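You operate a simulated robot arm through the tools that you are given. There is no shell and no other tool. Be economical: measure what you need, move in short steps, check, and stop when the job is done.

You are at the controls of a simulated two-armed robot. One attempt, no reset.

JOB
Empty the cylinder into the yellow tin and seat it again.
Fine: the cylinder goes back into its socket; close that tin; the stopper ends on the bench.

The check looks at the end state, three seconds after you hand in, the way a careful person would. Anything else that was tipped, shoved, dropped, spilled or broken makes it a failure. Lids that push on must go on centred and level and be pressed home; caps that screw on are set level and turned clockwise until they are tight.

ROBOT AND FRAMES
Two 7-joint arms with fingered hands on one trunk that stands fixed in place. Base frame: the origin is at the foot of the trunk, x ahead of it, y to its left, z up; the work surface is at about z = 0.85. Lengths are in m, angles in degrees, forces in N, time in s.
The left shoulder is at [0.07, 0.172, 1.252], the right one opposite. Payload 5 kg a hand.
The TCP of each hand is the grasp point between the finger pads, 0.043 m short of the fingertips. In the tool frame z runs along the fingers and y along their closing line. The gripper opens to 0.144 m. The gripper's body begins 0.05 m behind the TCP. The gripper is a hand of 5 fingers: y runs from the thumb to the fingers, the wrist lies at [-0.021, -0.124, -0.221] in the tool frame, and closing takes about 1.5 s.
Orientation is told as [roll, pitch, yaw] about the base's x, y, z axes, in that order, counted from this pose: with the fingers straight down and the wrist toward the robot, the tool's x, y and z point along [0, 1, 0], [1, 0, 0] and [0, 0, -1] of the base frame.

CONTROLS
- The arms move only by the tool arm_command. It takes "left_increments", "right_increments" or both (then of equal length, played together; a hand with none holds still); each is a list of rows, each a list of 7 numbers: the finger opening in m, from 0 to 0.144, then the shift along the tool's x, y, z in units of 300 mm (1.0 is 300 mm), then the turn, a rotation vector about the tool's x, y, z in units of 180 degrees (1.0 is 180 degrees). In form: [[claw, x, y, z, ax, ay, az], ...]. A call has 1 to 12 rows; each row is the pose to reach, as a shift and turn from the pose commanded when the call began, along the tool's axes at that moment. A call with a number of a shift or a turn outside -1 to 1 is refused whole. Each row takes 0.2 s and may step no farther than 0.05 m and 8.6 degrees from the row before; otherwise, or with a gripper value out of range, the whole call is refused. A pose out of reach is approached as far as the arm can. The call stops where the force on the tool passes 50 N (or 10 N more than at its start, if that is more) or the arm is blocked; 0.2 s more then pass. Each finger travels about 0.045 m/s and halts on what it meets, pressing with about 30 N; the grip force reading is that of the motor and also rises with nothing between the fingers. The clock runs only during rows and for 0.2 s after the last one: add rows that repeat a pose to give the fingers time. The reply holds the time, the measured pose of the TCP, the force on the tool along the base axes, the opening and the grip force, in the units named above and with some noise, with the torque about the TCP (base axes, N m) and any sound that the robot's microphone picked up.
- Cameras (640 x 400 px; columns grow to the right, rows downward): "scene" is now at [0.1384, -0.0214, 1.4954]; the picture's right is [-0.21, -0.98, 0.00], its down [-0.49, 0.10, -0.87] and it looks along [0.85, -0.18, -0.50] (base axes); focal length 360 px, centre (320, 200). "left" rides on the left gripper at [-0.086, -0.108, -0.168] in its tool frame; the picture's right is [-0.80, -0.28, 0.53], its down [0.54, -0.73, 0.42] and it looks along [0.27, 0.63, 0.73] (tool axes); focal length 275 px, centre (320, 200). "right" rides on the right gripper at [0.086, -0.108, -0.168] in its tool frame; the picture's right is [-0.80, 0.28, -0.53], its down [-0.54, -0.73, 0.42] and it looks along [-0.27, 0.63, 0.73] (tool axes); focal length 275 px, centre (320, 200). There is no depth. A picture from a camera that has moved, and an enlarged one, comes with that camera's place and axes in the base frame and with its lens.
- capture(camera): a new picture of that camera. The clock stands still meanwhile.
- raise_lower(by): slides the trunk up (or, below 0, down) by that many m; the arms and the scene camera ride with it, the base frame stays. It gives what a move gives, with no picture.
- preshape(shape, hand): the hand has 5 fingers and takes this shape, open, in about a second: jaw (thumb against the fingers, like two jaws); tri (thumb and two fingers); tip (a fingertip pinch); poke (one finger out to press); point (the index stretched); flat (the hand flat); cup (the hand cupped); fist (a fist). The gripper value then closes the fingers along that shape, each until it touches; the sizes above hold for jaw. It gives what a move gives, with no picture.
- turn_head(pan, tilt): turns the head with the scene camera to pan (to the left, within 86 degrees either way) and tilt (down, from -29 to 69), counted from straight ahead of the robot. It gives what a move gives.
- zoom(camera, box): a new picture of the part [left, top, right, bottom] of that camera's present view, enlarged. The clock stands still meanwhile.
- hand_in(): hands the job in; it is judged then, once.

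Go step by step. Nothing tells you positions but the pictures and the camera data: compare them with the known pose of the tool, close in by small moves and look again before you grip or let go. The budget is 120 turns and 94 pictures, counting those below and the enlarged ones. Unless the task says otherwise, let go and move clear before handing in, and close with one line.

The tools are called as name(argument=value, ...) on one line, values as JSON. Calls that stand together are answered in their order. arm_command: Moves the arms, as the interface text tells. Its arguments: {"type":"object","properties":{"left_increments":{"type":"array"},"right_increments":{"type":"array"}},"required":[]} The other tools are called the same way: raise_lower (by) slides the trunk up or down; preshape (shape, hand) gives the hand a shape; turn_head (pan, tilt) turns the head that bears the scene camera; capture (camera) takes a picture; zoom (camera, box) takes an enlarged picture of a part of a camera's view; hand_in () hands the job in.

At the start:

```text
clock: 0.0
left_eef_pos: [0.7029, 0.0985, 1.2808]
left_orientation: [0.0, 0.0, 0.0]
left_force: [0.1, -0.2, -0.1]
left_ft_torque: [0.02, 0.02, -0.01]
left_gripper_width: 0.1438
left_finger_force: 0.1
left_shape: jaw
right_eef_pos: [0.5468, -0.462, 1.3088]
right_orientation: [0.0, 0.0, 0.1]
right_force: [0.5, 0.3, 0.5]
right_ft_torque: [-0.03, 0.0, 0.0]
right_gripper_width: 0.1435
right_finger_force: 0.1
right_shape: jaw
trunk travel left (down, up): [-0.35, 0.59]
head pan, tilt: [-12.0, 30.1]
```

scene: 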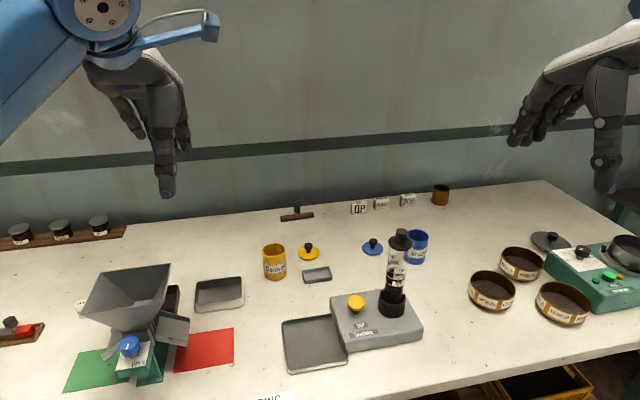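
right: 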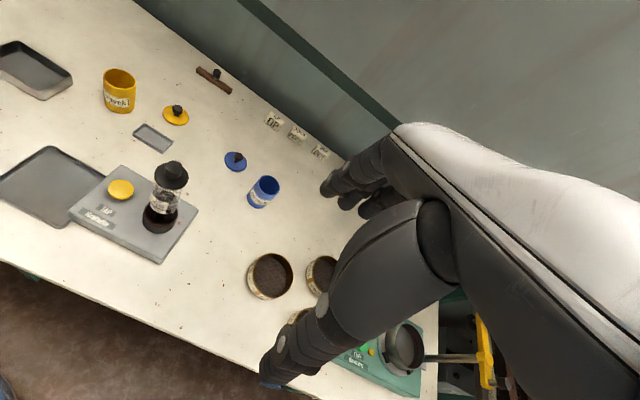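
left: 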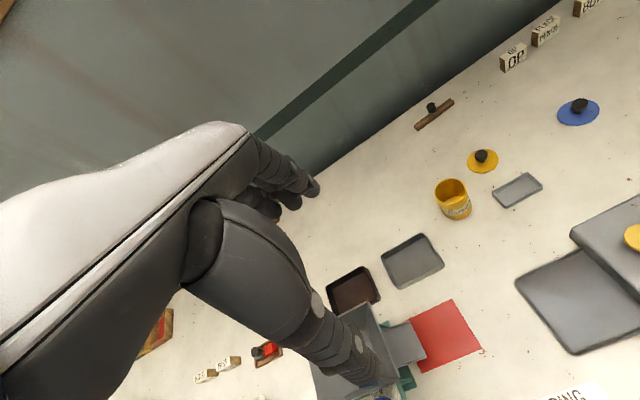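

I see a tap-density style device with a glass cylinder (stoppered) in a socket, with the yellow tin and its yellow lid at left. I'll enlarge the relevant areas first.

zoom(camera="scene", box=[320, 210, 440, 360])

zoom(camera="scene", box=[240, 220, 440, 345])

zoom(camera="right", box=[70, 50, 230, 270])

```text
2.67 times, centred on (380, 285) of scene
camera zoom: at [0.1384, -0.0214, 1.4954], right [-0.21, -0.98, 0.0], down [-0.49, 0.1, -0.87], along [0.85, -0.18, -0.5], focal length 960 px, centre (160, -27)
```

zoom: 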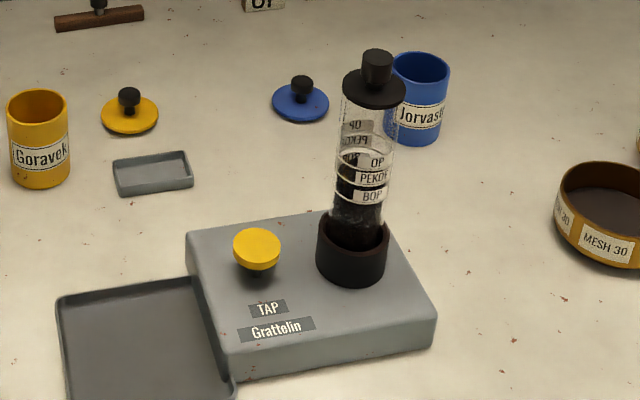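

```text
3.20 times, centred on (340, 282) of scene
camera zoom: at [0.1384, -0.0214, 1.4954], right [-0.21, -0.98, 0.0], down [-0.49, 0.1, -0.87], along [0.85, -0.18, -0.5], focal length 1152 px, centre (256, -64)
```

zoom: 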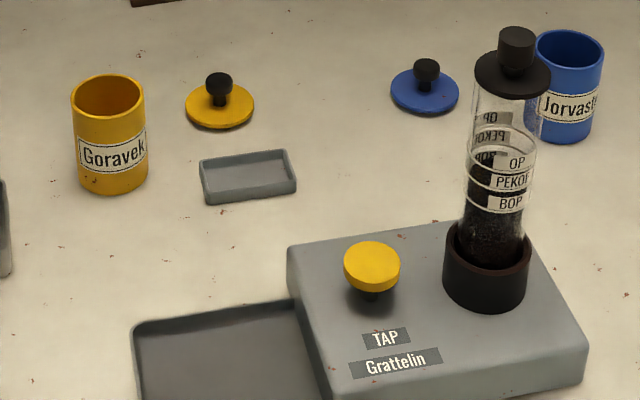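

```text
1.82 times, centred on (150, 160) of right
camera zoom: at [0.4379, -0.3763, 1.4746], right [0.28, -0.8, 0.53], down [-0.73, -0.54, -0.42], along [0.63, -0.27, -0.73], focal length 500 px, centre (629, 273)
```

zoom: 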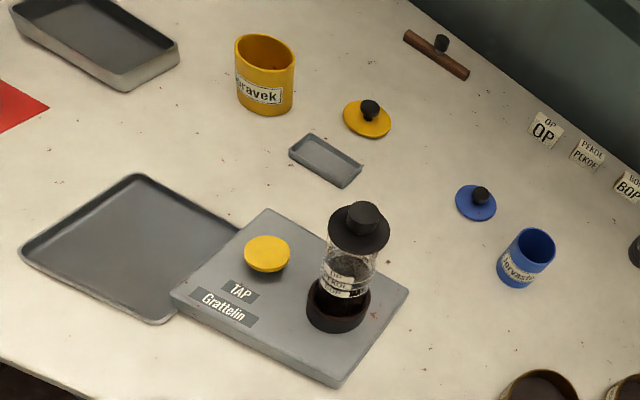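

The cylinder is at about (0.658, -0.292), with its stopper knob top near z=1.10. The yellow tin is at about (0.868, -0.056) and its lid at about (0.939, -0.159). I'll bring the right hand above the stopper to check.

arm_command(right_increments=[[0.1, 0.113, 0.074, 0.04, 0, 0, 0], [0.08, 0.227, 0.148, 0.08, 0, 0, 0], [0.08, 0.34, 0.222, 0.12, 0, 0, 0], [0.08, 0.453, 0.296, 0.16, 0, 0, 0], [0.08, 0.567, 0.37, 0.197, 0, 0, 0], [0.08, 0.567, 0.37, 0.197, 0, 0, 0]])

capture(camera="scene")

capture(camera="right")

```text
clock: 1.4
left_eef_pos: [0.7024, 0.0965, 1.2814]
left_orientation: [0.0, 0.0, 0.0]
left_force: [-0.1, -0.6, -0.5]
left_ft_torque: [0.06, -0.05, 0.02]
left_gripper_width: 0.1435
left_finger_force: 0.1
left_shape: jaw
right_eef_pos: [0.6573, -0.2935, 1.2492]
right_orientation: [0.2, 0.0, 0.0]
right_force: [0.6, -0.1, 0.7]
right_ft_torque: [0.09, -0.02, 0.0]
right_gripper_width: 0.0804
right_finger_force: 0.1
right_shape: jaw
trunk travel left (down, up): [-0.35, 0.59]
head pan, tilt: [-12.0, 30.1]
```

```text
87 pictures are left
camera scene: at [0.1373, -0.0229, 1.4955], right [-0.21, -0.98, 0.0], down [-0.49, 0.11, -0.87], along [0.85, -0.18, -0.5], focal length 360 px, centre (320, 200)
```

scene: 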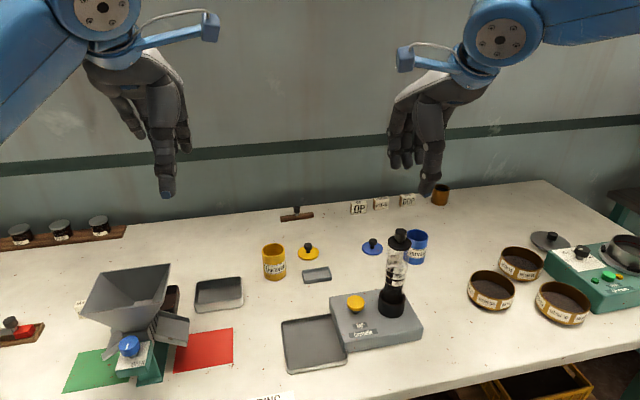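

```text
86 pictures are left
camera right: at [0.5474, -0.2078, 1.4148], right [0.28, -0.8, 0.53], down [-0.73, -0.54, -0.42], along [0.63, -0.27, -0.73], focal length 275 px, centre (320, 200)
```

right: 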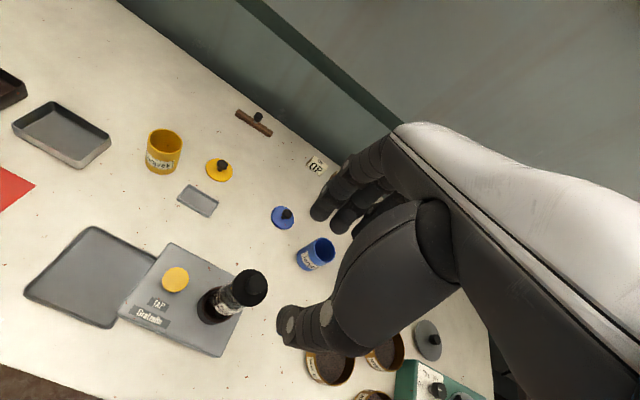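

The hand is above the stopper. I'll zoom in on the knob in both views to triangulate it better.

zoom(camera="right", box=[180, 240, 308, 320])

zoom(camera="scene", box=[350, 220, 446, 320])

```text
5.00 times, centred on (244, 280) of right
camera zoom: at [0.5474, -0.2078, 1.4148], right [0.28, -0.8, 0.53], down [-0.73, -0.54, -0.42], along [0.63, -0.27, -0.73], focal length 1376 px, centre (700, -200)
```

zoom: 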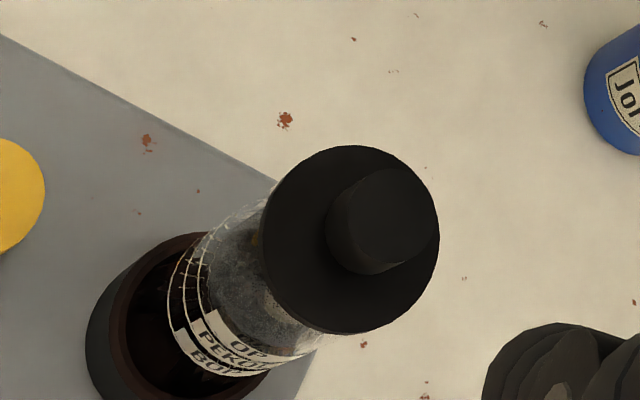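

```text
4.00 times, centred on (398, 270) of scene
camera zoom: at [0.1373, -0.0229, 1.4955], right [-0.21, -0.98, 0.0], down [-0.49, 0.11, -0.87], along [0.85, -0.18, -0.5], focal length 1440 px, centre (8, -80)
```

zoom: 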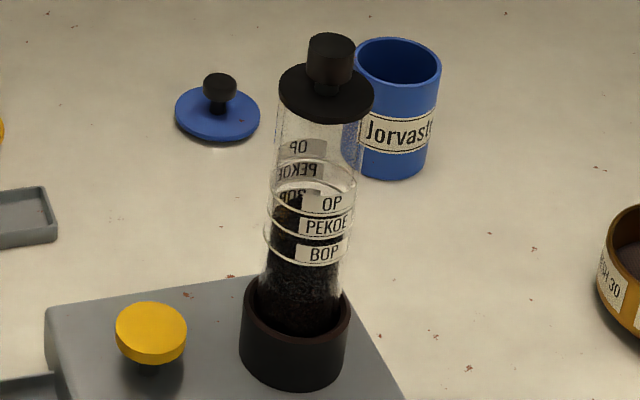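

Knob centre refined to (0.6585, -0.290), top at about 1.10. I'll descend so the fingertips straddle the knob just above the flange.

arm_command(right_increments=[[0.07, 0.01, 0.004, 0.14, 0, 0, 0], [0.06, 0.01, 0.004, 0.28, 0, 0, 0], [0.06, 0.01, 0.004, 0.423, 0, 0, 0], [0.06, 0.01, 0.004, 0.423, 0, 0, 0]])

zoom(camera="scene", box=[330, 140, 490, 300])

zoom(camera="right", box=[200, 200, 400, 360])

```text
clock: 2.4
left_eef_pos: [0.7024, 0.0989, 1.2804]
left_orientation: [0.0, -0.1, 0.1]
left_force: [1.0, 0.4, 0.8]
left_ft_torque: [-0.04, -0.02, -0.02]
left_gripper_width: 0.1437
left_finger_force: 0.2
left_shape: jaw
right_eef_pos: [0.657, -0.2882, 1.1219]
right_orientation: [0.0, 0.0, 0.1]
right_force: [0.9, 0.3, 0.6]
right_ft_torque: [-0.01, 0.01, -0.03]
right_gripper_width: 0.0603
right_finger_force: 0.0
right_shape: jaw
trunk travel left (down, up): [-0.35, 0.59]
head pan, tilt: [-12.0, 30.1]
```

```text
2.50 times, centred on (410, 220) of scene
camera zoom: at [0.1381, -0.0209, 1.4955], right [-0.21, -0.98, 0.0], down [-0.49, 0.1, -0.87], along [0.85, -0.18, -0.5], focal length 900 px, centre (95, 150)
```

zoom: 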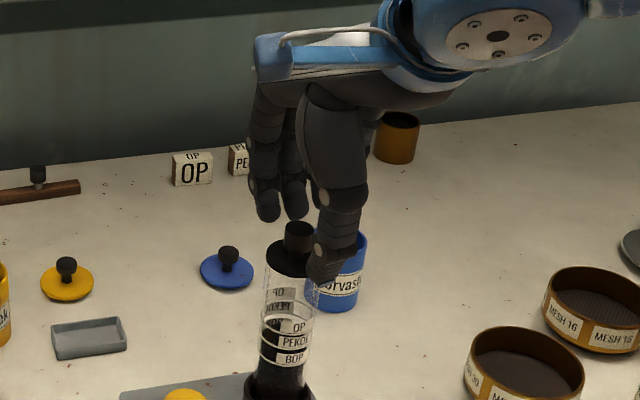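

```text
2.50 times, centred on (300, 280) of right
camera zoom: at [0.5494, -0.203, 1.2876], right [0.28, -0.8, 0.53], down [-0.72, -0.54, -0.42], along [0.63, -0.27, -0.73], focal length 688 px, centre (370, 0)
```

zoom: 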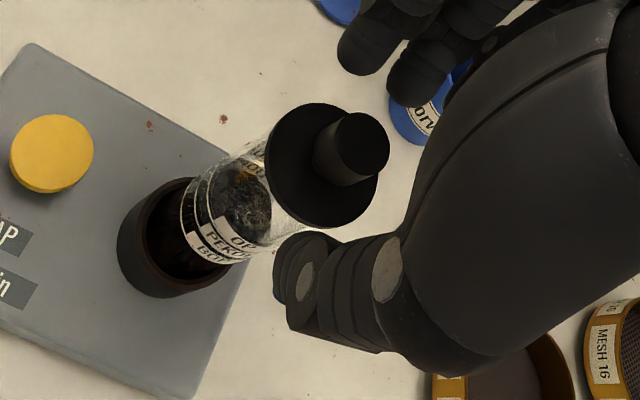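

The knob sits between thumb and fingers. I'll close slowly and look.

arm_command(right_increments=[[0.03, 0, 0.004, 0, 0, 0, 0], [0.03, 0, 0.004, 0, 0, 0, 0], [0.03, 0, 0.004, 0, 0, 0, 0]])

zoom(camera="scene", box=[350, 190, 446, 290])

zoom(camera="right", box=[200, 200, 400, 360])

```text
clock: 3.2
left_eef_pos: [0.702, 0.0975, 1.2811]
left_orientation: [0.0, 0.0, 0.0]
left_force: [1.2, -0.6, -0.3]
left_ft_torque: [-0.02, -0.01, -0.01]
left_gripper_width: 0.1437
left_finger_force: 0.0
left_shape: jaw
right_eef_pos: [0.6596, -0.289, 1.1222]
right_orientation: [0.1, 0.0, 0.1]
right_force: [0.0, 0.2, -0.7]
right_ft_torque: [0.03, 0.01, 0.02]
right_gripper_width: 0.0303
right_finger_force: 0.1
right_shape: jaw
trunk travel left (down, up): [-0.35, 0.59]
head pan, tilt: [-12.0, 30.1]
```

```text
4.00 times, centred on (398, 240) of scene
camera zoom: at [0.1386, -0.0215, 1.4954], right [-0.21, -0.98, 0.0], down [-0.49, 0.1, -0.87], along [0.85, -0.18, -0.5], focal length 1440 px, centre (8, 40)
```

zoom: 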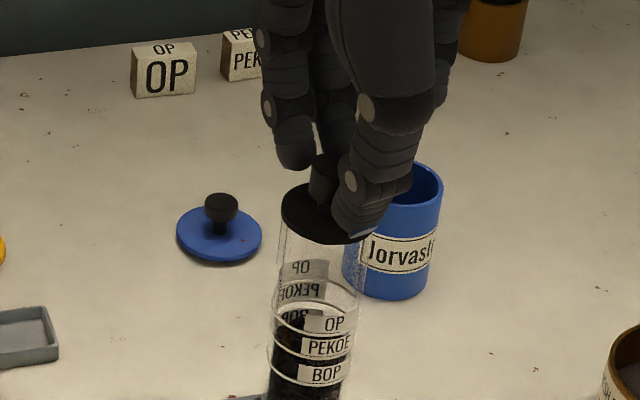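

```text
2.50 times, centred on (300, 280) of right
camera zoom: at [0.5511, -0.2035, 1.288], right [0.28, -0.8, 0.53], down [-0.73, -0.54, -0.42], along [0.63, -0.27, -0.73], focal length 688 px, centre (370, 0)
```

zoom: 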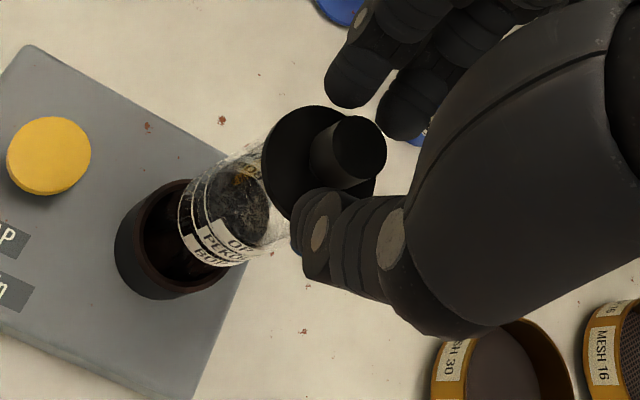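

The thumb sits slightly to the right (−y) of the knob, so I'll shift +y by 5 mm and close.

arm_command(right_increments=[[0.03, 0.018, 0, 0, 0, 0, 0], [0.012, 0.018, 0, 0, 0, 0, 0], [0.01, 0.018, 0, 0, 0, 0, 0], [0.01, 0.018, 0, 0, 0, 0, 0], [0.01, 0.018, 0, 0, 0, 0, 0]])

zoom(camera="scene", box=[350, 190, 446, 290])

zoom(camera="right", box=[200, 200, 400, 360])

```text
clock: 4.4
left_eef_pos: [0.7021, 0.0979, 1.2804]
left_orientation: [0.1, 0.0, 0.0]
left_force: [-0.3, 0.6, 0.1]
left_ft_torque: [-0.03, -0.04, 0.0]
left_gripper_width: 0.1436
left_finger_force: 0.1
left_shape: jaw
right_eef_pos: [0.659, -0.2832, 1.1225]
right_orientation: [0.0, 0.1, 0.2]
right_force: [0.2, 0.3, 1.3]
right_ft_torque: [-0.04, -0.03, 0.03]
right_gripper_width: 0.0115
right_finger_force: 30.3
right_shape: jaw
trunk travel left (down, up): [-0.35, 0.59]
head pan, tilt: [-12.0, 30.1]
```

```text
4.00 times, centred on (398, 240) of scene
camera zoom: at [0.1384, -0.0214, 1.4954], right [-0.21, -0.98, 0.0], down [-0.49, 0.1, -0.87], along [0.85, -0.18, -0.5], focal length 1440 px, centre (8, 40)
```

zoom: 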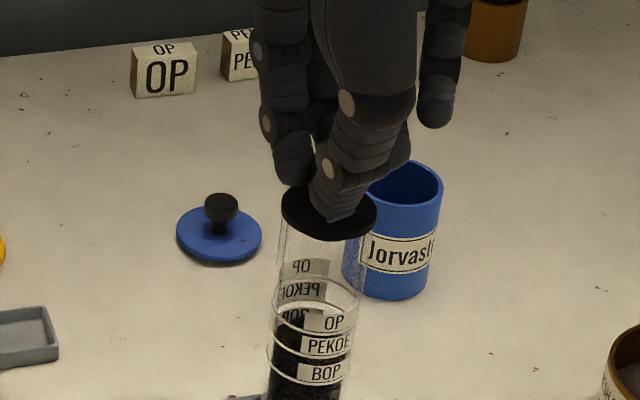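

```text
2.50 times, centred on (300, 280) of right
camera zoom: at [0.551, -0.198, 1.2883], right [0.28, -0.8, 0.53], down [-0.73, -0.54, -0.42], along [0.63, -0.27, -0.73], focal length 688 px, centre (370, 0)
```

zoom: 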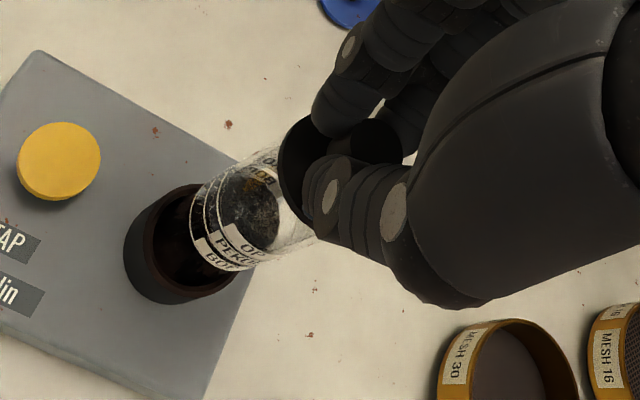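

The stopper is gripped. I'll lift 20 mm slowly and see whether the glass follows.

arm_command(right_increments=[[0.008, 0, 0, -0.017, 0, 0, 0], [0.008, 0, 0, -0.033, 0, 0, 0], [0.008, 0, 0, -0.05, 0, 0, 0], [0.008, 0, 0, -0.066, 0, 0, 0]])

zoom(camera="scene", box=[350, 190, 446, 320])

```text
clock: 5.4
left_eef_pos: [0.7016, 0.0989, 1.2809]
left_orientation: [0.0, 0.0, 0.0]
left_force: [-0.5, 0.4, 0.1]
left_ft_torque: [0.0, 0.0, 0.0]
left_gripper_width: 0.1437
left_finger_force: 0.0
left_shape: jaw
right_eef_pos: [0.6599, -0.2832, 1.1432]
right_orientation: [0.0, 0.0, 0.1]
right_force: [0.3, 0.5, -0.4]
right_ft_torque: [-0.02, 0.0, 0.01]
right_gripper_width: 0.0113
right_finger_force: 30.2
right_shape: jaw
trunk travel left (down, up): [-0.35, 0.59]
head pan, tilt: [-12.0, 30.1]
```

```text
3.08 times, centred on (398, 255) of scene
camera zoom: at [0.1383, -0.0213, 1.4954], right [-0.21, -0.98, 0.0], down [-0.49, 0.1, -0.87], along [0.85, -0.18, -0.5], focal length 1108 px, centre (80, 31)
```

zoom: 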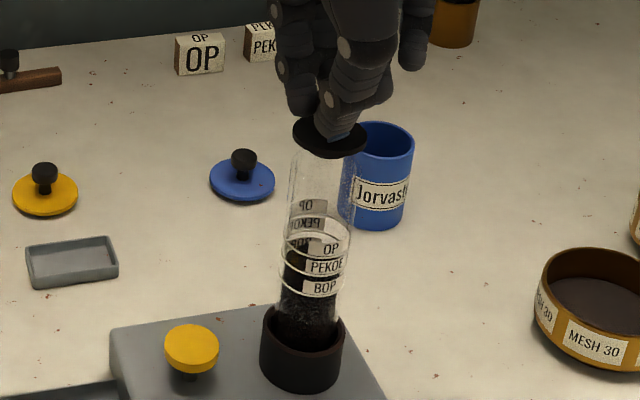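

The glass stays seated while the stopper rises. I'll lift it clear.

arm_command(right_increments=[[0.008, 0, 0, -0.04, 0, 0, 0], [0.008, 0, 0, -0.08, 0, 0, 0], [0.008, 0, 0, -0.14, 0, 0, 0], [0.008, 0, 0, -0.24, 0, 0, 0], [0.008, 0, 0, -0.34, 0, 0, 0]])

zoom(camera="scene", box=[320, 130, 480, 330])

capture(camera="right")

```text
clock: 6.6
left_eef_pos: [0.7011, 0.0989, 1.2806]
left_orientation: [0.0, 0.0, 0.0]
left_force: [-0.2, 0.0, -0.4]
left_ft_torque: [-0.04, -0.01, 0.02]
left_gripper_width: 0.1438
left_finger_force: 0.1
left_shape: jaw
right_eef_pos: [0.6599, -0.2833, 1.2456]
right_orientation: [-0.1, 0.0, 0.1]
right_force: [-0.8, -0.5, -0.4]
right_ft_torque: [-0.01, -0.02, -0.04]
right_gripper_width: 0.0115
right_finger_force: 29.6
right_shape: jaw
trunk travel left (down, up): [-0.35, 0.59]
head pan, tilt: [-12.0, 30.1]
```

```text
2.00 times, centred on (400, 230) of scene
camera zoom: at [0.1377, -0.021, 1.4954], right [-0.21, -0.98, 0.0], down [-0.49, 0.1, -0.87], along [0.85, -0.18, -0.5], focal length 720 px, centre (160, 140)
```

zoom: 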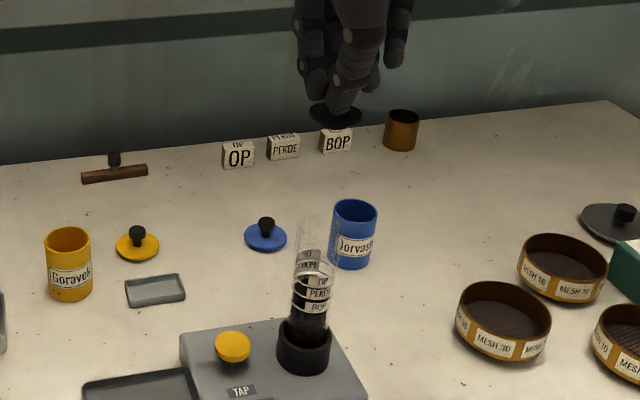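

```text
75 pictures are left
camera right: at [0.5505, -0.1973, 1.4112], right [0.29, -0.8, 0.53], down [-0.72, -0.54, -0.42], along [0.63, -0.27, -0.73], focal length 275 px, centre (320, 200)
```

right: 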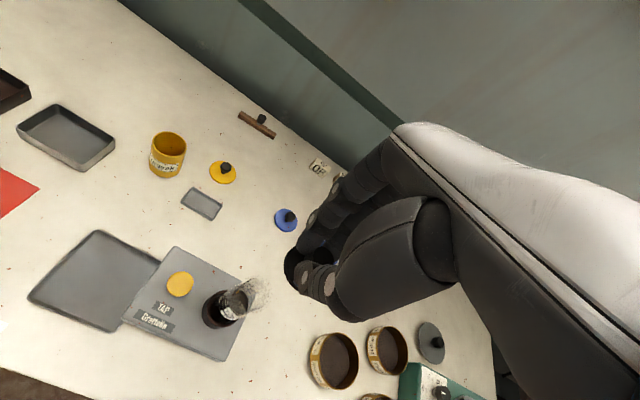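

The stopper is clear. I'll check its underside plug length and tilt.

zoom(camera="scene", box=[380, 150, 428, 200])

```text
8.00 times, centred on (404, 175) of scene
camera zoom: at [0.1377, -0.021, 1.4954], right [-0.21, -0.98, 0.0], down [-0.49, 0.1, -0.87], along [0.85, -0.18, -0.5], focal length 2880 px, centre (-352, 400)
```

zoom: 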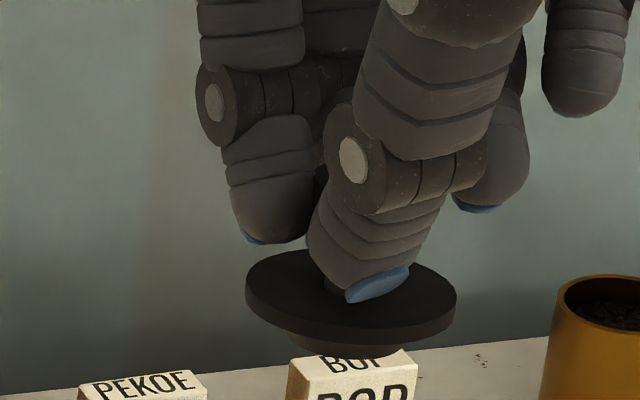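

The plug is short and level. I'll carry it to a clear bench spot near (0.72, -0.44) and stop just above the bench.

arm_command(right_increments=[[0.008, -0.131, 0.05, 0, 0, 0, 0], [0.008, -0.262, 0.1, 0, 0, 0, 0], [0.008, -0.393, 0.15, 0, 0, 0, 0], [0.008, -0.523, 0.2, 0, 0, 0, 0], [0.008, -0.523, 0.2, 0.15, 0, 0, 0], [0.008, -0.523, 0.2, 0.3, 0, 0, 0], [0.008, -0.523, 0.2, 0.45, 0, 0, 0], [0.008, -0.523, 0.2, 0.6, 0, 0, 0], [0.008, -0.523, 0.2, 0.75, 0, 0, 0], [0.008, -0.523, 0.2, 0.9, 0, 0, 0], [0.008, -0.523, 0.2, 1.0, 0, 0, 0]])

zoom(camera="scene", box=[380, 200, 540, 330])

```text
clock: 9.0
left_eef_pos: [0.703, 0.0971, 1.2797]
left_orientation: [0.0, 0.1, 0.0]
left_force: [0.8, -0.3, 0.0]
left_ft_torque: [0.03, 0.02, -0.02]
left_gripper_width: 0.1435
left_finger_force: 0.2
left_shape: jaw
right_eef_pos: [0.7207, -0.4419, 0.9439]
right_orientation: [0.0, 0.0, 0.2]
right_force: [0.3, 0.3, 1.0]
right_ft_torque: [0.01, 0.03, -0.04]
right_gripper_width: 0.011
right_finger_force: 30.3
right_shape: jaw
trunk travel left (down, up): [-0.35, 0.59]
head pan, tilt: [-12.0, 30.1]
```

```text
3.08 times, centred on (460, 265) of scene
camera zoom: at [0.1393, -0.0219, 1.4954], right [-0.21, -0.98, 0.0], down [-0.49, 0.1, -0.86], along [0.85, -0.18, -0.5], focal length 1108 px, centre (-111, 0)
```

zoom: 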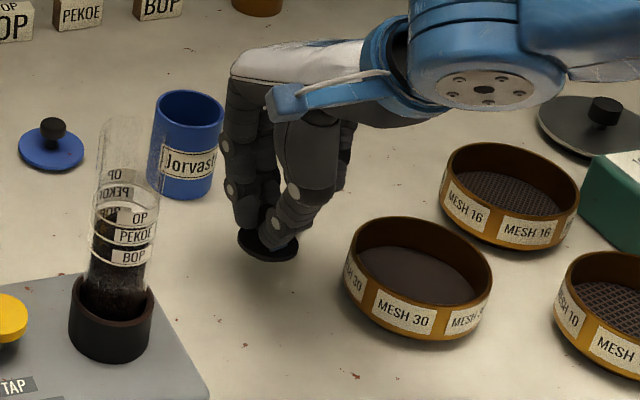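

Clear below; lowering 10 mm then in small steps until touch.

arm_command(right_increments=[[0.008, 0, 0, 0.017, 0, 0, 0], [0.008, 0, 0, 0.033, 0, 0, 0]])

arm_command(right_increments=[[0.008, 0, 0, 0.01, 0, 0, 0], [0.008, 0, 0, 0.02, 0, 0, 0]])

arm_command(right_increments=[[0.008, 0, 0, 0.007, 0, 0, 0], [0.008, 0, 0, 0.013, 0, 0, 0]])

zoom(camera="scene", box=[420, 240, 484, 300])

```text
clock: 9.6
left_eef_pos: [0.7024, 0.0978, 1.2795]
left_orientation: [-0.1, 0.0, 0.0]
left_force: [-0.6, 0.7, 0.8]
left_ft_torque: [0.01, -0.01, -0.01]
left_gripper_width: 0.1436
left_finger_force: 0.1
left_shape: jaw
right_eef_pos: [0.7211, -0.4403, 0.934]
right_orientation: [0.0, 0.0, -0.1]
right_force: [-0.3, -0.4, -0.5]
right_ft_torque: [0.04, -0.03, 0.01]
right_gripper_width: 0.0109
right_finger_force: 30.6
right_shape: jaw
trunk travel left (down, up): [-0.35, 0.59]
head pan, tilt: [-12.0, 30.1]
```

```text
clock: 10.2
left_eef_pos: [0.702, 0.0977, 1.2807]
left_orientation: [0.1, 0.0, 0.0]
left_force: [-0.1, 1.2, -0.7]
left_ft_torque: [0.01, -0.02, 0.0]
left_gripper_width: 0.1437
left_finger_force: 0.1
left_shape: jaw
right_eef_pos: [0.7207, -0.4407, 0.9287]
right_orientation: [0.0, 0.0, 0.1]
right_force: [0.3, -0.1, 0.3]
right_ft_torque: [-0.01, 0.0, 0.03]
right_gripper_width: 0.011
right_finger_force: 29.7
right_shape: jaw
trunk travel left (down, up): [-0.35, 0.59]
head pan, tilt: [-12.0, 30.1]
```

```text
clock: 10.8
left_eef_pos: [0.702, 0.0983, 1.2804]
left_orientation: [0.1, 0.0, 0.0]
left_force: [0.4, -0.5, -0.5]
left_ft_torque: [0.0, -0.01, -0.01]
left_gripper_width: 0.1436
left_finger_force: 0.0
left_shape: jaw
right_eef_pos: [0.7205, -0.4411, 0.9245]
right_orientation: [0.0, 0.0, 0.0]
right_force: [0.6, -0.4, -0.8]
right_ft_torque: [-0.02, -0.01, 0.04]
right_gripper_width: 0.0111
right_finger_force: 29.9
right_shape: jaw
trunk travel left (down, up): [-0.35, 0.59]
head pan, tilt: [-12.0, 30.1]
```

```text
6.67 times, centred on (452, 270) of scene
camera zoom: at [0.1386, -0.0215, 1.4954], right [-0.21, -0.98, 0.0], down [-0.49, 0.1, -0.87], along [0.85, -0.18, -0.5], focal length 2400 px, centre (-560, -267)
```

zoom: 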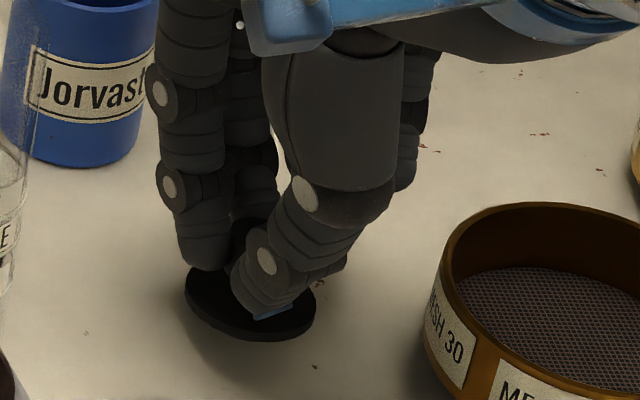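

Still a gap of perhaps 10–15 mm; continuing down in small steps.

arm_command(right_increments=[[0.008, 0, 0, 0.007, 0, 0, 0], [0.008, 0, 0, 0.013, 0, 0, 0]])

arm_command(right_increments=[[0.008, 0, 0, 0.005, 0, 0, 0], [0.008, 0, 0, 0.01, 0, 0, 0]])

arm_command(right_increments=[[0.008, 0, 0, 0.005, 0, 0, 0], [0.008, 0, 0, 0.01, 0, 0, 0]])

zoom(camera="scene", box=[420, 240, 484, 300])

```text
clock: 11.4
left_eef_pos: [0.7016, 0.0995, 1.2798]
left_orientation: [0.0, 0.1, 0.0]
left_force: [0.7, -0.4, 0.5]
left_ft_torque: [0.01, -0.02, 0.01]
left_gripper_width: 0.1436
left_finger_force: 0.0
left_shape: jaw
right_eef_pos: [0.7205, -0.4406, 0.9198]
right_orientation: [-0.1, 0.0, 0.1]
right_force: [-0.5, -0.2, 0.4]
right_ft_torque: [0.03, -0.03, -0.03]
right_gripper_width: 0.0112
right_finger_force: 29.4
right_shape: jaw
trunk travel left (down, up): [-0.35, 0.59]
head pan, tilt: [-12.0, 30.1]
```

```text
clock: 12.0
left_eef_pos: [0.7031, 0.0986, 1.2805]
left_orientation: [0.1, 0.0, 0.0]
left_force: [-0.2, 0.8, -0.5]
left_ft_torque: [-0.01, 0.03, 0.02]
left_gripper_width: 0.1437
left_finger_force: 0.2
left_shape: jaw
right_eef_pos: [0.7204, -0.4411, 0.9167]
right_orientation: [0.0, -0.1, 0.1]
right_force: [-0.1, -0.3, 0.1]
right_ft_torque: [-0.03, -0.01, 0.03]
right_gripper_width: 0.011
right_finger_force: 30.3
right_shape: jaw
trunk travel left (down, up): [-0.35, 0.59]
head pan, tilt: [-12.0, 30.1]
```

```text
clock: 12.6
left_eef_pos: [0.7028, 0.0987, 1.2805]
left_orientation: [-0.1, 0.0, 0.0]
left_force: [0.0, 0.6, 0.2]
left_ft_torque: [-0.05, -0.01, 0.01]
left_gripper_width: 0.1437
left_finger_force: 0.1
left_shape: jaw
right_eef_pos: [0.721, -0.4394, 0.9139]
right_orientation: [0.0, 0.1, 0.1]
right_force: [0.4, 0.3, -0.3]
right_ft_torque: [0.01, -0.01, -0.02]
right_gripper_width: 0.011
right_finger_force: 30.1
right_shape: jaw
trunk travel left (down, up): [-0.35, 0.59]
head pan, tilt: [-12.0, 30.1]
```

```text
6.67 times, centred on (452, 270) of scene
camera zoom: at [0.1386, -0.0215, 1.4954], right [-0.21, -0.98, 0.0], down [-0.49, 0.1, -0.87], along [0.85, -0.18, -0.5], focal length 2400 px, centre (-560, -267)
```

zoom: 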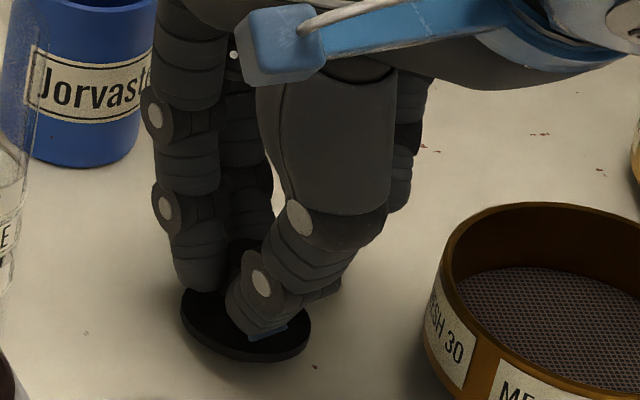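

Continuing down in 3 mm steps until contact.

arm_command(right_increments=[[0.008, 0, 0, 0.005, 0, 0, 0], [0.008, 0, 0, 0.01, 0, 0, 0]])

arm_command(right_increments=[[0.008, 0, 0, 0.005, 0, 0, 0], [0.008, 0, 0, 0.01, 0, 0, 0]])

zoom(camera="scene", box=[420, 240, 484, 300])

```text
clock: 13.2
left_eef_pos: [0.7004, 0.0993, 1.2818]
left_orientation: [0.1, 0.0, -0.1]
left_force: [0.8, 0.3, 0.0]
left_ft_torque: [0.01, -0.02, -0.02]
left_gripper_width: 0.1435
left_finger_force: 0.0
left_shape: jaw
right_eef_pos: [0.7194, -0.4399, 0.9133]
right_orientation: [-0.1, -0.1, 0.1]
right_force: [-2.2, -0.7, 8.3]
right_ft_torque: [-0.07, -0.03, -0.01]
right_gripper_width: 0.0112
right_finger_force: 30.1
right_shape: jaw
trunk travel left (down, up): [-0.35, 0.59]
head pan, tilt: [-12.0, 30.1]
```

```text
clock: 13.8
left_eef_pos: [0.7005, 0.099, 1.2808]
left_orientation: [-0.1, -0.1, -0.1]
left_force: [-0.2, -0.3, -0.9]
left_ft_torque: [0.02, -0.02, 0.0]
left_gripper_width: 0.1436
left_finger_force: 0.0
left_shape: jaw
right_eef_pos: [0.7188, -0.4389, 0.9106]
right_orientation: [0.0, -0.2, 0.2]
right_force: [-3.8, -0.3, 20.2]
right_ft_torque: [-0.11, -0.04, -0.06]
right_gripper_width: 0.012
right_finger_force: 30.0
right_shape: jaw
trunk travel left (down, up): [-0.35, 0.59]
head pan, tilt: [-12.0, 30.1]
```

```text
6.67 times, centred on (452, 270) of scene
camera zoom: at [0.1358, -0.0202, 1.4959], right [-0.21, -0.98, 0.0], down [-0.49, 0.1, -0.87], along [0.85, -0.18, -0.5], focal length 2400 px, centre (-560, -267)
```

zoom: 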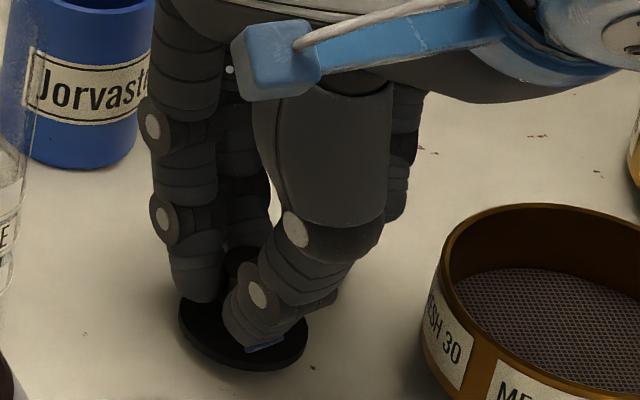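

Contact is felt (20 N). I'll back off 3 mm of command, open, then rise.

arm_command(right_increments=[[0.011, 0, 0, -0.013, 0, 0, 0], [0.03, 0, 0, -0.013, 0, 0, 0], [0.06, 0, 0, -0.013, 0, 0, 0], [0.06, 0, 0, -0.013, 0, 0, 0], [0.06, 0, 0, -0.013, 0, 0, 0], [0.06, 0, 0, -0.013, 0, 0, 0], [0.06, 0, 0, -0.06, 0, 0, 0], [0.06, 0, 0, -0.16, 0, 0, 0], [0.06, 0, 0, -0.32, 0, 0, 0], [0.06, 0, 0, -0.48, 0, 0, 0], [0.06, 0, 0, -0.64, 0, 0, 0], [0.06, 0, 0, -0.8, 0, 0, 0]])

capture(camera="scene")

```text
clock: 16.4
left_eef_pos: [0.7012, 0.099, 1.2821]
left_orientation: [0.0, -0.1, 0.0]
left_force: [-0.6, 0.6, 0.3]
left_ft_torque: [-0.03, -0.02, -0.01]
left_gripper_width: 0.1436
left_finger_force: 0.1
left_shape: jaw
right_eef_pos: [0.7174, -0.4398, 1.1505]
right_orientation: [0.0, 0.0, 0.1]
right_force: [-0.3, 0.1, -1.1]
right_ft_torque: [0.0, -0.02, 0.01]
right_gripper_width: 0.0595
right_finger_force: 0.1
right_shape: jaw
trunk travel left (down, up): [-0.35, 0.59]
head pan, tilt: [-12.0, 30.1]
```

```text
69 pictures are left
camera scene: at [0.1371, -0.0206, 1.4955], right [-0.21, -0.98, 0.0], down [-0.49, 0.1, -0.87], along [0.85, -0.18, -0.5], focal length 360 px, centre (320, 200)
```

scene: 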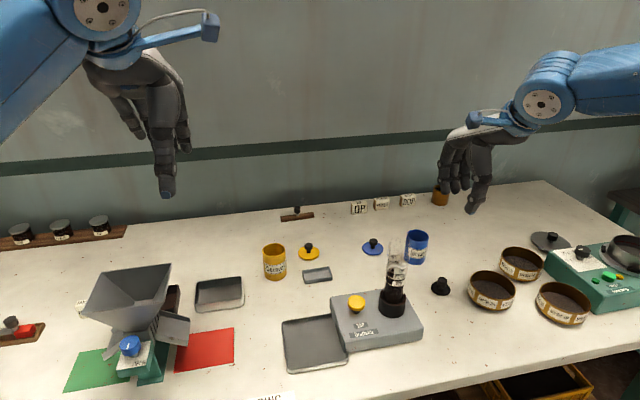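

The stopper now stands on the bench. Next I'll reorient the right hand to point forward (pitch −90), in free space.

arm_command(right_increments=[[0.06, 0, -0.03, -0.015, -0.045, 0, 0], [0.06, 0, -0.06, -0.03, -0.09, 0, 0], [0.06, 0, -0.09, -0.045, -0.135, 0, 0], [0.06, 0, -0.12, -0.06, -0.18, 0, 0], [0.06, 0, -0.15, -0.075, -0.225, 0, 0], [0.06, 0, -0.18, -0.09, -0.27, 0, 0], [0.06, 0, -0.21, -0.105, -0.315, 0, 0], [0.06, 0, -0.24, -0.12, -0.36, 0, 0], [0.06, 0, -0.27, -0.135, -0.405, 0, 0], [0.06, 0, -0.3, -0.15, -0.45, 0, 0], [0.06, 0, -0.333, -0.167, -0.495, 0, 0], [0.06, 0, -0.333, -0.167, -0.5, 0, 0]])

```text
clock: 19.0
left_eef_pos: [0.7026, 0.0982, 1.2802]
left_orientation: [0.0, 0.0, 0.0]
left_force: [-0.2, 0.6, 0.7]
left_ft_torque: [0.01, -0.01, 0.02]
left_gripper_width: 0.1435
left_finger_force: 0.2
left_shape: jaw
right_eef_pos: [0.6199, -0.4414, 1.1998]
right_orientation: [-148.1, -90.0, 148.1]
right_force: [-0.2, 0.2, 0.0]
right_ft_torque: [0.02, 0.01, -0.02]
right_gripper_width: 0.0598
right_finger_force: 0.1
right_shape: jaw
trunk travel left (down, up): [-0.35, 0.59]
head pan, tilt: [-12.0, 30.1]
```

Pitch reached. I'll test the pour-side roll (−75) now in free space.

arm_command(right_increments=[[0.06, 0, 0, 0, 0, 0, -0.046], [0.06, 0, 0, 0, 0, 0, -0.092], [0.06, 0, 0, 0, 0, 0, -0.138], [0.06, 0, 0, 0, 0, 0, -0.184], [0.06, 0, 0, 0, 0, 0, -0.23], [0.06, 0, 0, 0, 0, 0, -0.276], [0.06, 0, 0, 0, 0, 0, -0.322], [0.06, 0, 0, 0, 0, 0, -0.368], [0.06, 0, 0, 0, 0, 0, -0.414], [0.06, 0, 0, 0, 0, 0, -0.414]])

capture(camera="scene")

```text
clock: 21.2
left_eef_pos: [0.7026, 0.0976, 1.2804]
left_orientation: [0.0, 0.0, 0.1]
left_force: [-0.5, -0.7, 0.3]
left_ft_torque: [0.01, -0.02, 0.0]
left_gripper_width: 0.1438
left_finger_force: 0.0
left_shape: jaw
right_eef_pos: [0.621, -0.4405, 1.1986]
right_orientation: [-89.9, -15.4, 90.0]
right_force: [0.5, -0.4, -0.6]
right_ft_torque: [0.05, -0.01, 0.01]
right_gripper_width: 0.0599
right_finger_force: 0.1
right_shape: jaw
trunk travel left (down, up): [-0.35, 0.59]
head pan, tilt: [-12.0, 30.1]
```

```text
68 pictures are left
camera scene: at [0.1386, -0.0216, 1.4954], right [-0.21, -0.98, 0.0], down [-0.49, 0.1, -0.87], along [0.85, -0.18, -0.5], focal length 360 px, centre (320, 200)
```

scene: 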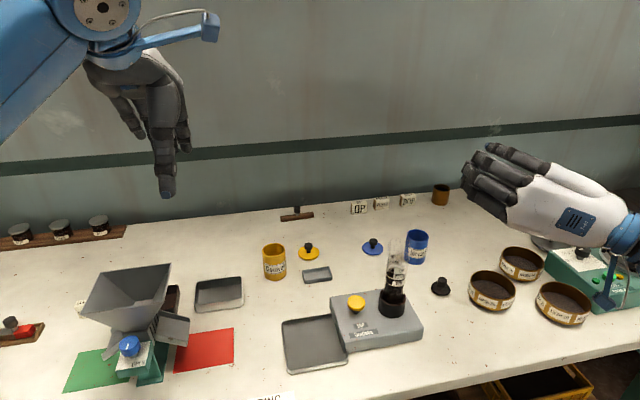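

The −75 roll is reachable. Now I'll roll the other way to the pickup orientation (+90).

arm_command(right_increments=[[0.06, 0, 0, 0, 0, 0, 0.047], [0.06, 0, 0, 0, 0, 0, 0.094], [0.06, 0, 0, 0, 0, 0, 0.141], [0.06, 0, 0, 0, 0, 0, 0.188], [0.06, 0, 0, 0, 0, 0, 0.235], [0.06, 0, 0, 0, 0, 0, 0.282], [0.06, 0, 0, 0, 0, 0, 0.329], [0.06, 0, 0, 0, 0, 0, 0.376], [0.06, 0, 0, 0, 0, 0, 0.423], [0.06, 0, 0, 0, 0, 0, 0.47], [0.06, 0, 0, 0, 0, 0, 0.517], [0.06, 0, 0, 0, 0, 0, 0.564]])

arm_command(right_increments=[[0.07, 0, 0, 0, 0, 0, 0.047], [0.08, 0, 0, 0, 0, 0, 0.094], [0.08, 0, 0, 0, 0, 0, 0.141], [0.08, 0, 0, 0, 0, 0, 0.188], [0.08, 0, 0, 0, 0, 0, 0.235], [0.08, 0, 0, 0, 0, 0, 0.282], [0.08, 0, 0, 0, 0, 0, 0.329], [0.08, 0, 0, 0, 0, 0, 0.35], [0.08, 0, 0, 0, 0, 0, 0.35]])

capture(camera="scene")

```text
clock: 23.8
left_eef_pos: [0.7027, 0.1006, 1.2798]
left_orientation: [-0.2, 0.0, 0.0]
left_force: [-0.1, -0.5, -0.3]
left_ft_torque: [-0.04, -0.02, -0.02]
left_gripper_width: 0.1431
left_finger_force: 0.0
left_shape: jaw
right_eef_pos: [0.6204, -0.4384, 1.198]
right_orientation: [90.0, -63.0, -89.9]
right_force: [0.1, 0.4, -0.6]
right_ft_torque: [0.03, 0.03, -0.05]
right_gripper_width: 0.0599
right_finger_force: 0.0
right_shape: jaw
trunk travel left (down, up): [-0.35, 0.59]
head pan, tilt: [-12.0, 30.1]
```

```text
clock: 24.8
left_eef_pos: [0.7017, 0.0984, 1.28]
left_orientation: [0.0, 0.2, 0.0]
left_force: [-0.7, 0.5, -0.5]
left_ft_torque: [-0.02, 0.0, 0.01]
left_gripper_width: 0.1436
left_finger_force: 0.0
left_shape: jaw
right_eef_pos: [0.6118, -0.4696, 1.2263]
right_orientation: [88.3, -44.4, -91.2]
right_force: [0.4, 0.9, 0.1]
right_ft_torque: [0.0, 0.0, -0.02]
right_gripper_width: 0.0799
right_finger_force: 0.1
right_shape: jaw
trunk travel left (down, up): [-0.35, 0.59]
head pan, tilt: [-12.0, 30.1]
stopped in row 4 (right hand): the arm was blocked; the commanded pose is now the measured one
```

```text
67 pictures are left
camera scene: at [0.1391, -0.0212, 1.4953], right [-0.21, -0.98, 0.0], down [-0.49, 0.1, -0.86], along [0.85, -0.18, -0.5], focal length 360 px, centre (320, 200)
```

scene: 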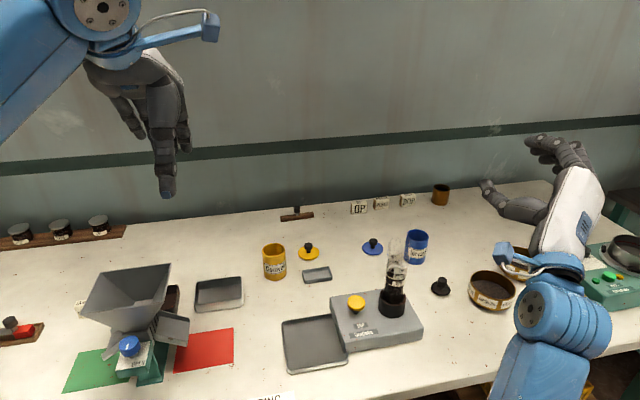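

Roll is blocked at about +45 in that direction. I'll try an alternative grasp with the hand pointing left (+Y), palm toward the robot, orientation [90,0,0].

arm_command(right_increments=[[0.08, 0.03, -0.018, 0.013, 0.0393, 0.01625, 0.01625], [0.08, 0.06, -0.035, 0.027, 0.0786, 0.0325, 0.0325], [0.08, 0.09, -0.053, 0.04, 0.118, 0.0488, 0.0488], [0.08, 0.118, -0.07, 0.053, 0.1573, 0.065, 0.065], [0.08, 0.147, -0.088, 0.067, 0.1966, 0.0813, 0.0813], [0.08, 0.177, -0.106, 0.08, 0.2359, 0.0975, 0.0975], [0.08, 0.206, -0.124, 0.093, 0.2752, 0.1138, 0.1138], [0.08, 0.235, -0.141, 0.107, 0.3145, 0.13, 0.13], [0.08, 0.265, -0.159, 0.12, 0.3539, 0.1463, 0.1463], [0.08, 0.294, -0.177, 0.133, 0.3932, 0.1625, 0.1625], [0.08, 0.324, -0.194, 0.147, 0.4325, 0.1788, 0.1788], [0.08, 0.353, -0.212, 0.16, 0.4718, 0.195, 0.195]])

capture(camera="scene")

```text
clock: 27.4
left_eef_pos: [0.7038, 0.0992, 1.2795]
left_orientation: [0.0, 0.1, 0.1]
left_force: [0.3, 0.1, -0.3]
left_ft_torque: [0.02, 0.02, 0.03]
left_gripper_width: 0.1435
left_finger_force: 0.0
left_shape: jaw
right_eef_pos: [0.6649, -0.3524, 1.2567]
right_orientation: [90.6, 1.3, -2.2]
right_force: [0.7, -1.0, 0.4]
right_ft_torque: [0.06, 0.0, 0.04]
right_gripper_width: 0.0801
right_finger_force: 0.1
right_shape: jaw
trunk travel left (down, up): [-0.35, 0.59]
head pan, tilt: [-12.0, 30.1]
```

```text
66 pictures are left
camera scene: at [0.1394, -0.0214, 1.4953], right [-0.21, -0.98, 0.0], down [-0.49, 0.1, -0.86], along [0.85, -0.18, -0.5], focal length 360 px, centre (320, 200)
```

scene: 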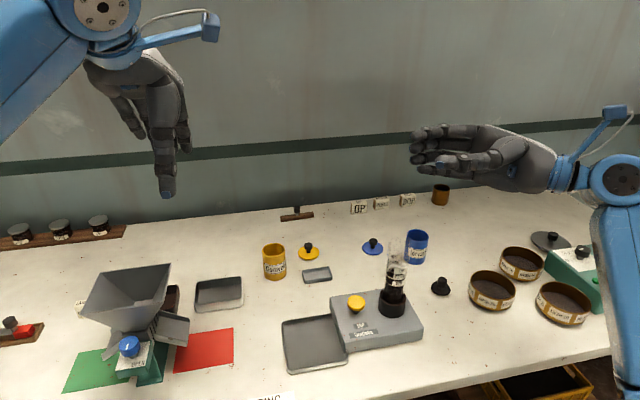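

Good natural pose. Now test the tilt range: rotate +135 about the tool z (tip away from robot).

arm_command(right_increments=[[0.08, 0, 0, 0, 0, 0, 0.047], [0.08, 0, 0, 0, 0, 0, 0.094], [0.08, 0, 0, 0, 0, 0, 0.141], [0.08, 0, 0, 0, 0, 0, 0.188], [0.08, 0, 0, 0, 0, 0, 0.235], [0.08, 0, 0, 0, 0, 0, 0.282], [0.08, 0, 0, 0, 0, 0, 0.329], [0.08, 0, 0, 0, 0, 0, 0.376], [0.08, 0, 0, 0, 0, 0, 0.423], [0.08, 0, 0, 0, 0, 0, 0.47], [0.08, 0, 0, 0, 0, 0, 0.517], [0.08, 0, 0, 0, 0, 0, 0.564]])

```text
clock: 30.0
left_eef_pos: [0.7028, 0.0986, 1.2791]
left_orientation: [0.0, 0.0, 0.0]
left_force: [-0.2, -0.4, 0.2]
left_ft_torque: [0.0, 0.05, -0.01]
left_gripper_width: 0.1437
left_finger_force: 0.1
left_shape: jaw
right_eef_pos: [0.6646, -0.3535, 1.2568]
right_orientation: [-92.3, 77.2, 175.4]
right_force: [0.7, 0.2, -0.5]
right_ft_torque: [0.02, -0.01, 0.03]
right_gripper_width: 0.0798
right_finger_force: 0.1
right_shape: jaw
trunk travel left (down, up): [-0.35, 0.59]
head pan, tilt: [-12.0, 30.1]
```

Fine to about 102°. Continuing to find the limit.

arm_command(right_increments=[[0.08, 0, 0, 0, 0, 0, 0.047], [0.08, 0, 0, 0, 0, 0, 0.094], [0.08, 0, 0, 0, 0, 0, 0.141], [0.08, 0, 0, 0, 0, 0, 0.188], [0.08, 0, 0, 0, 0, 0, 0.235], [0.08, 0, 0, 0, 0, 0, 0.282], [0.08, 0, 0, 0, 0, 0, 0.329], [0.08, 0, 0, 0, 0, 0, 0.376]])

capture(camera="scene")

```text
clock: 31.8
left_eef_pos: [0.7029, 0.0979, 1.2801]
left_orientation: [0.0, 0.0, 0.0]
left_force: [-0.6, -0.4, -0.2]
left_ft_torque: [0.0, 0.01, 0.02]
left_gripper_width: 0.1438
left_finger_force: 0.1
left_shape: jaw
right_eef_pos: [0.6715, -0.3548, 1.2441]
right_orientation: [-90.5, 18.6, 177.4]
right_force: [0.2, -0.5, 0.0]
right_ft_torque: [0.01, 0.0, 0.01]
right_gripper_width: 0.0801
right_finger_force: 0.0
right_shape: jaw
right hand out of reach, approached as far as the arm can: row 7, 8
trunk travel left (down, up): [-0.35, 0.59]
head pan, tilt: [-12.0, 30.1]
```

```text
65 pictures are left
camera scene: at [0.1391, -0.0221, 1.4953], right [-0.21, -0.98, 0.0], down [-0.49, 0.1, -0.86], along [0.85, -0.18, -0.5], focal length 360 px, centre (320, 200)
```

scene: 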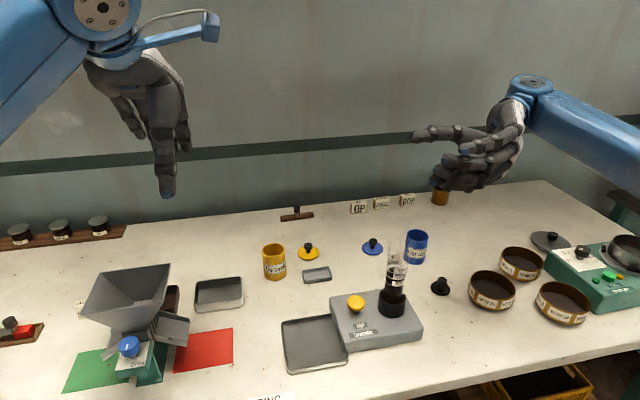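

The tilt reaches about 160° here. Now I'll test the arm's reach at the pour spot near the tin, at a safe height and with the hand empty.

arm_command(right_increments=[[0.08, 0.07, -0.03, 0.1, 0, 0, -0.03], [0.08, 0.15, -0.06, 0.2, 0, 0, -0.06], [0.08, 0.23, -0.09, 0.3, 0, 0, -0.08], [0.08, 0.31, -0.12, 0.4, 0, 0, -0.1], [0.08, 0.39, -0.15, 0.5, 0, 0, -0.1], [0.08, 0.47, -0.18, 0.6, 0, 0, -0.1], [0.08, 0.55, -0.21, 0.7, 0, 0, -0.1], [0.08, 0.63, -0.24, 0.8, 0, 0, -0.1], [0.08, 0.7, -0.27, 0.9, 0, 0, -0.1], [0.08, 0.77, -0.289, 1.0, 0, 0, -0.1]])

capture(camera="scene")

```text
clock: 34.0
left_eef_pos: [0.7037, 0.1, 1.2803]
left_orientation: [-0.1, 0.1, -0.1]
left_force: [0.5, 0.7, -0.4]
left_ft_torque: [-0.01, 0.03, -0.03]
left_gripper_width: 0.1436
left_finger_force: 0.0
left_shape: jaw
right_eef_pos: [0.8387, -0.0592, 1.0531]
right_orientation: [-90.5, 36.8, 177.2]
right_force: [-0.8, 0.4, 0.0]
right_ft_torque: [0.03, -0.01, 0.02]
right_gripper_width: 0.0802
right_finger_force: 0.1
right_shape: jaw
trunk travel left (down, up): [-0.35, 0.59]
head pan, tilt: [-12.0, 30.1]
```

```text
64 pictures are left
camera scene: at [0.1396, -0.0196, 1.4953], right [-0.21, -0.98, 0.0], down [-0.49, 0.1, -0.86], along [0.85, -0.18, -0.5], focal length 360 px, centre (320, 200)
```

scene: 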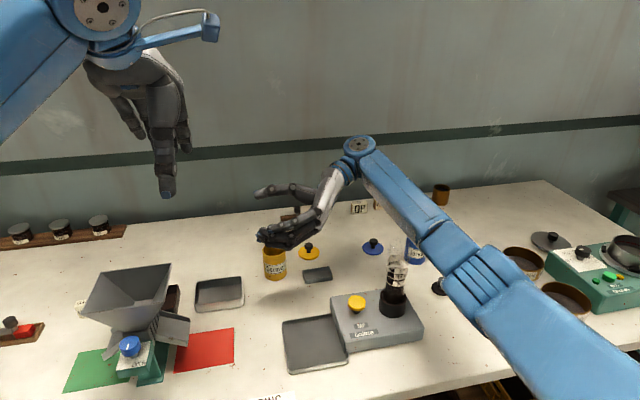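

Reachable with tilt about 143° here. Testing extra tilt, in place.

arm_command(right_increments=[[0.08, -0.02, 0, 0, 0, 0, 0.045], [0.08, -0.04, 0, 0, 0, 0, 0.09], [0.08, -0.05, 0, 0, 0, 0, 0.12]])

```text
clock: 34.8
left_eef_pos: [0.7025, 0.0972, 1.2816]
left_orientation: [-0.1, 0.0, 0.1]
left_force: [-0.2, 0.0, -0.5]
left_ft_torque: [0.03, 0.01, -0.01]
left_gripper_width: 0.1437
left_finger_force: 0.1
left_shape: jaw
right_eef_pos: [0.829, -0.0591, 1.0673]
right_orientation: [-90.5, 15.0, 177.6]
right_force: [-0.2, 0.0, -0.3]
right_ft_torque: [-0.02, 0.0, -0.01]
right_gripper_width: 0.0799
right_finger_force: 0.0
right_shape: jaw
trunk travel left (down, up): [-0.35, 0.59]
head pan, tilt: [-12.0, 30.1]
```

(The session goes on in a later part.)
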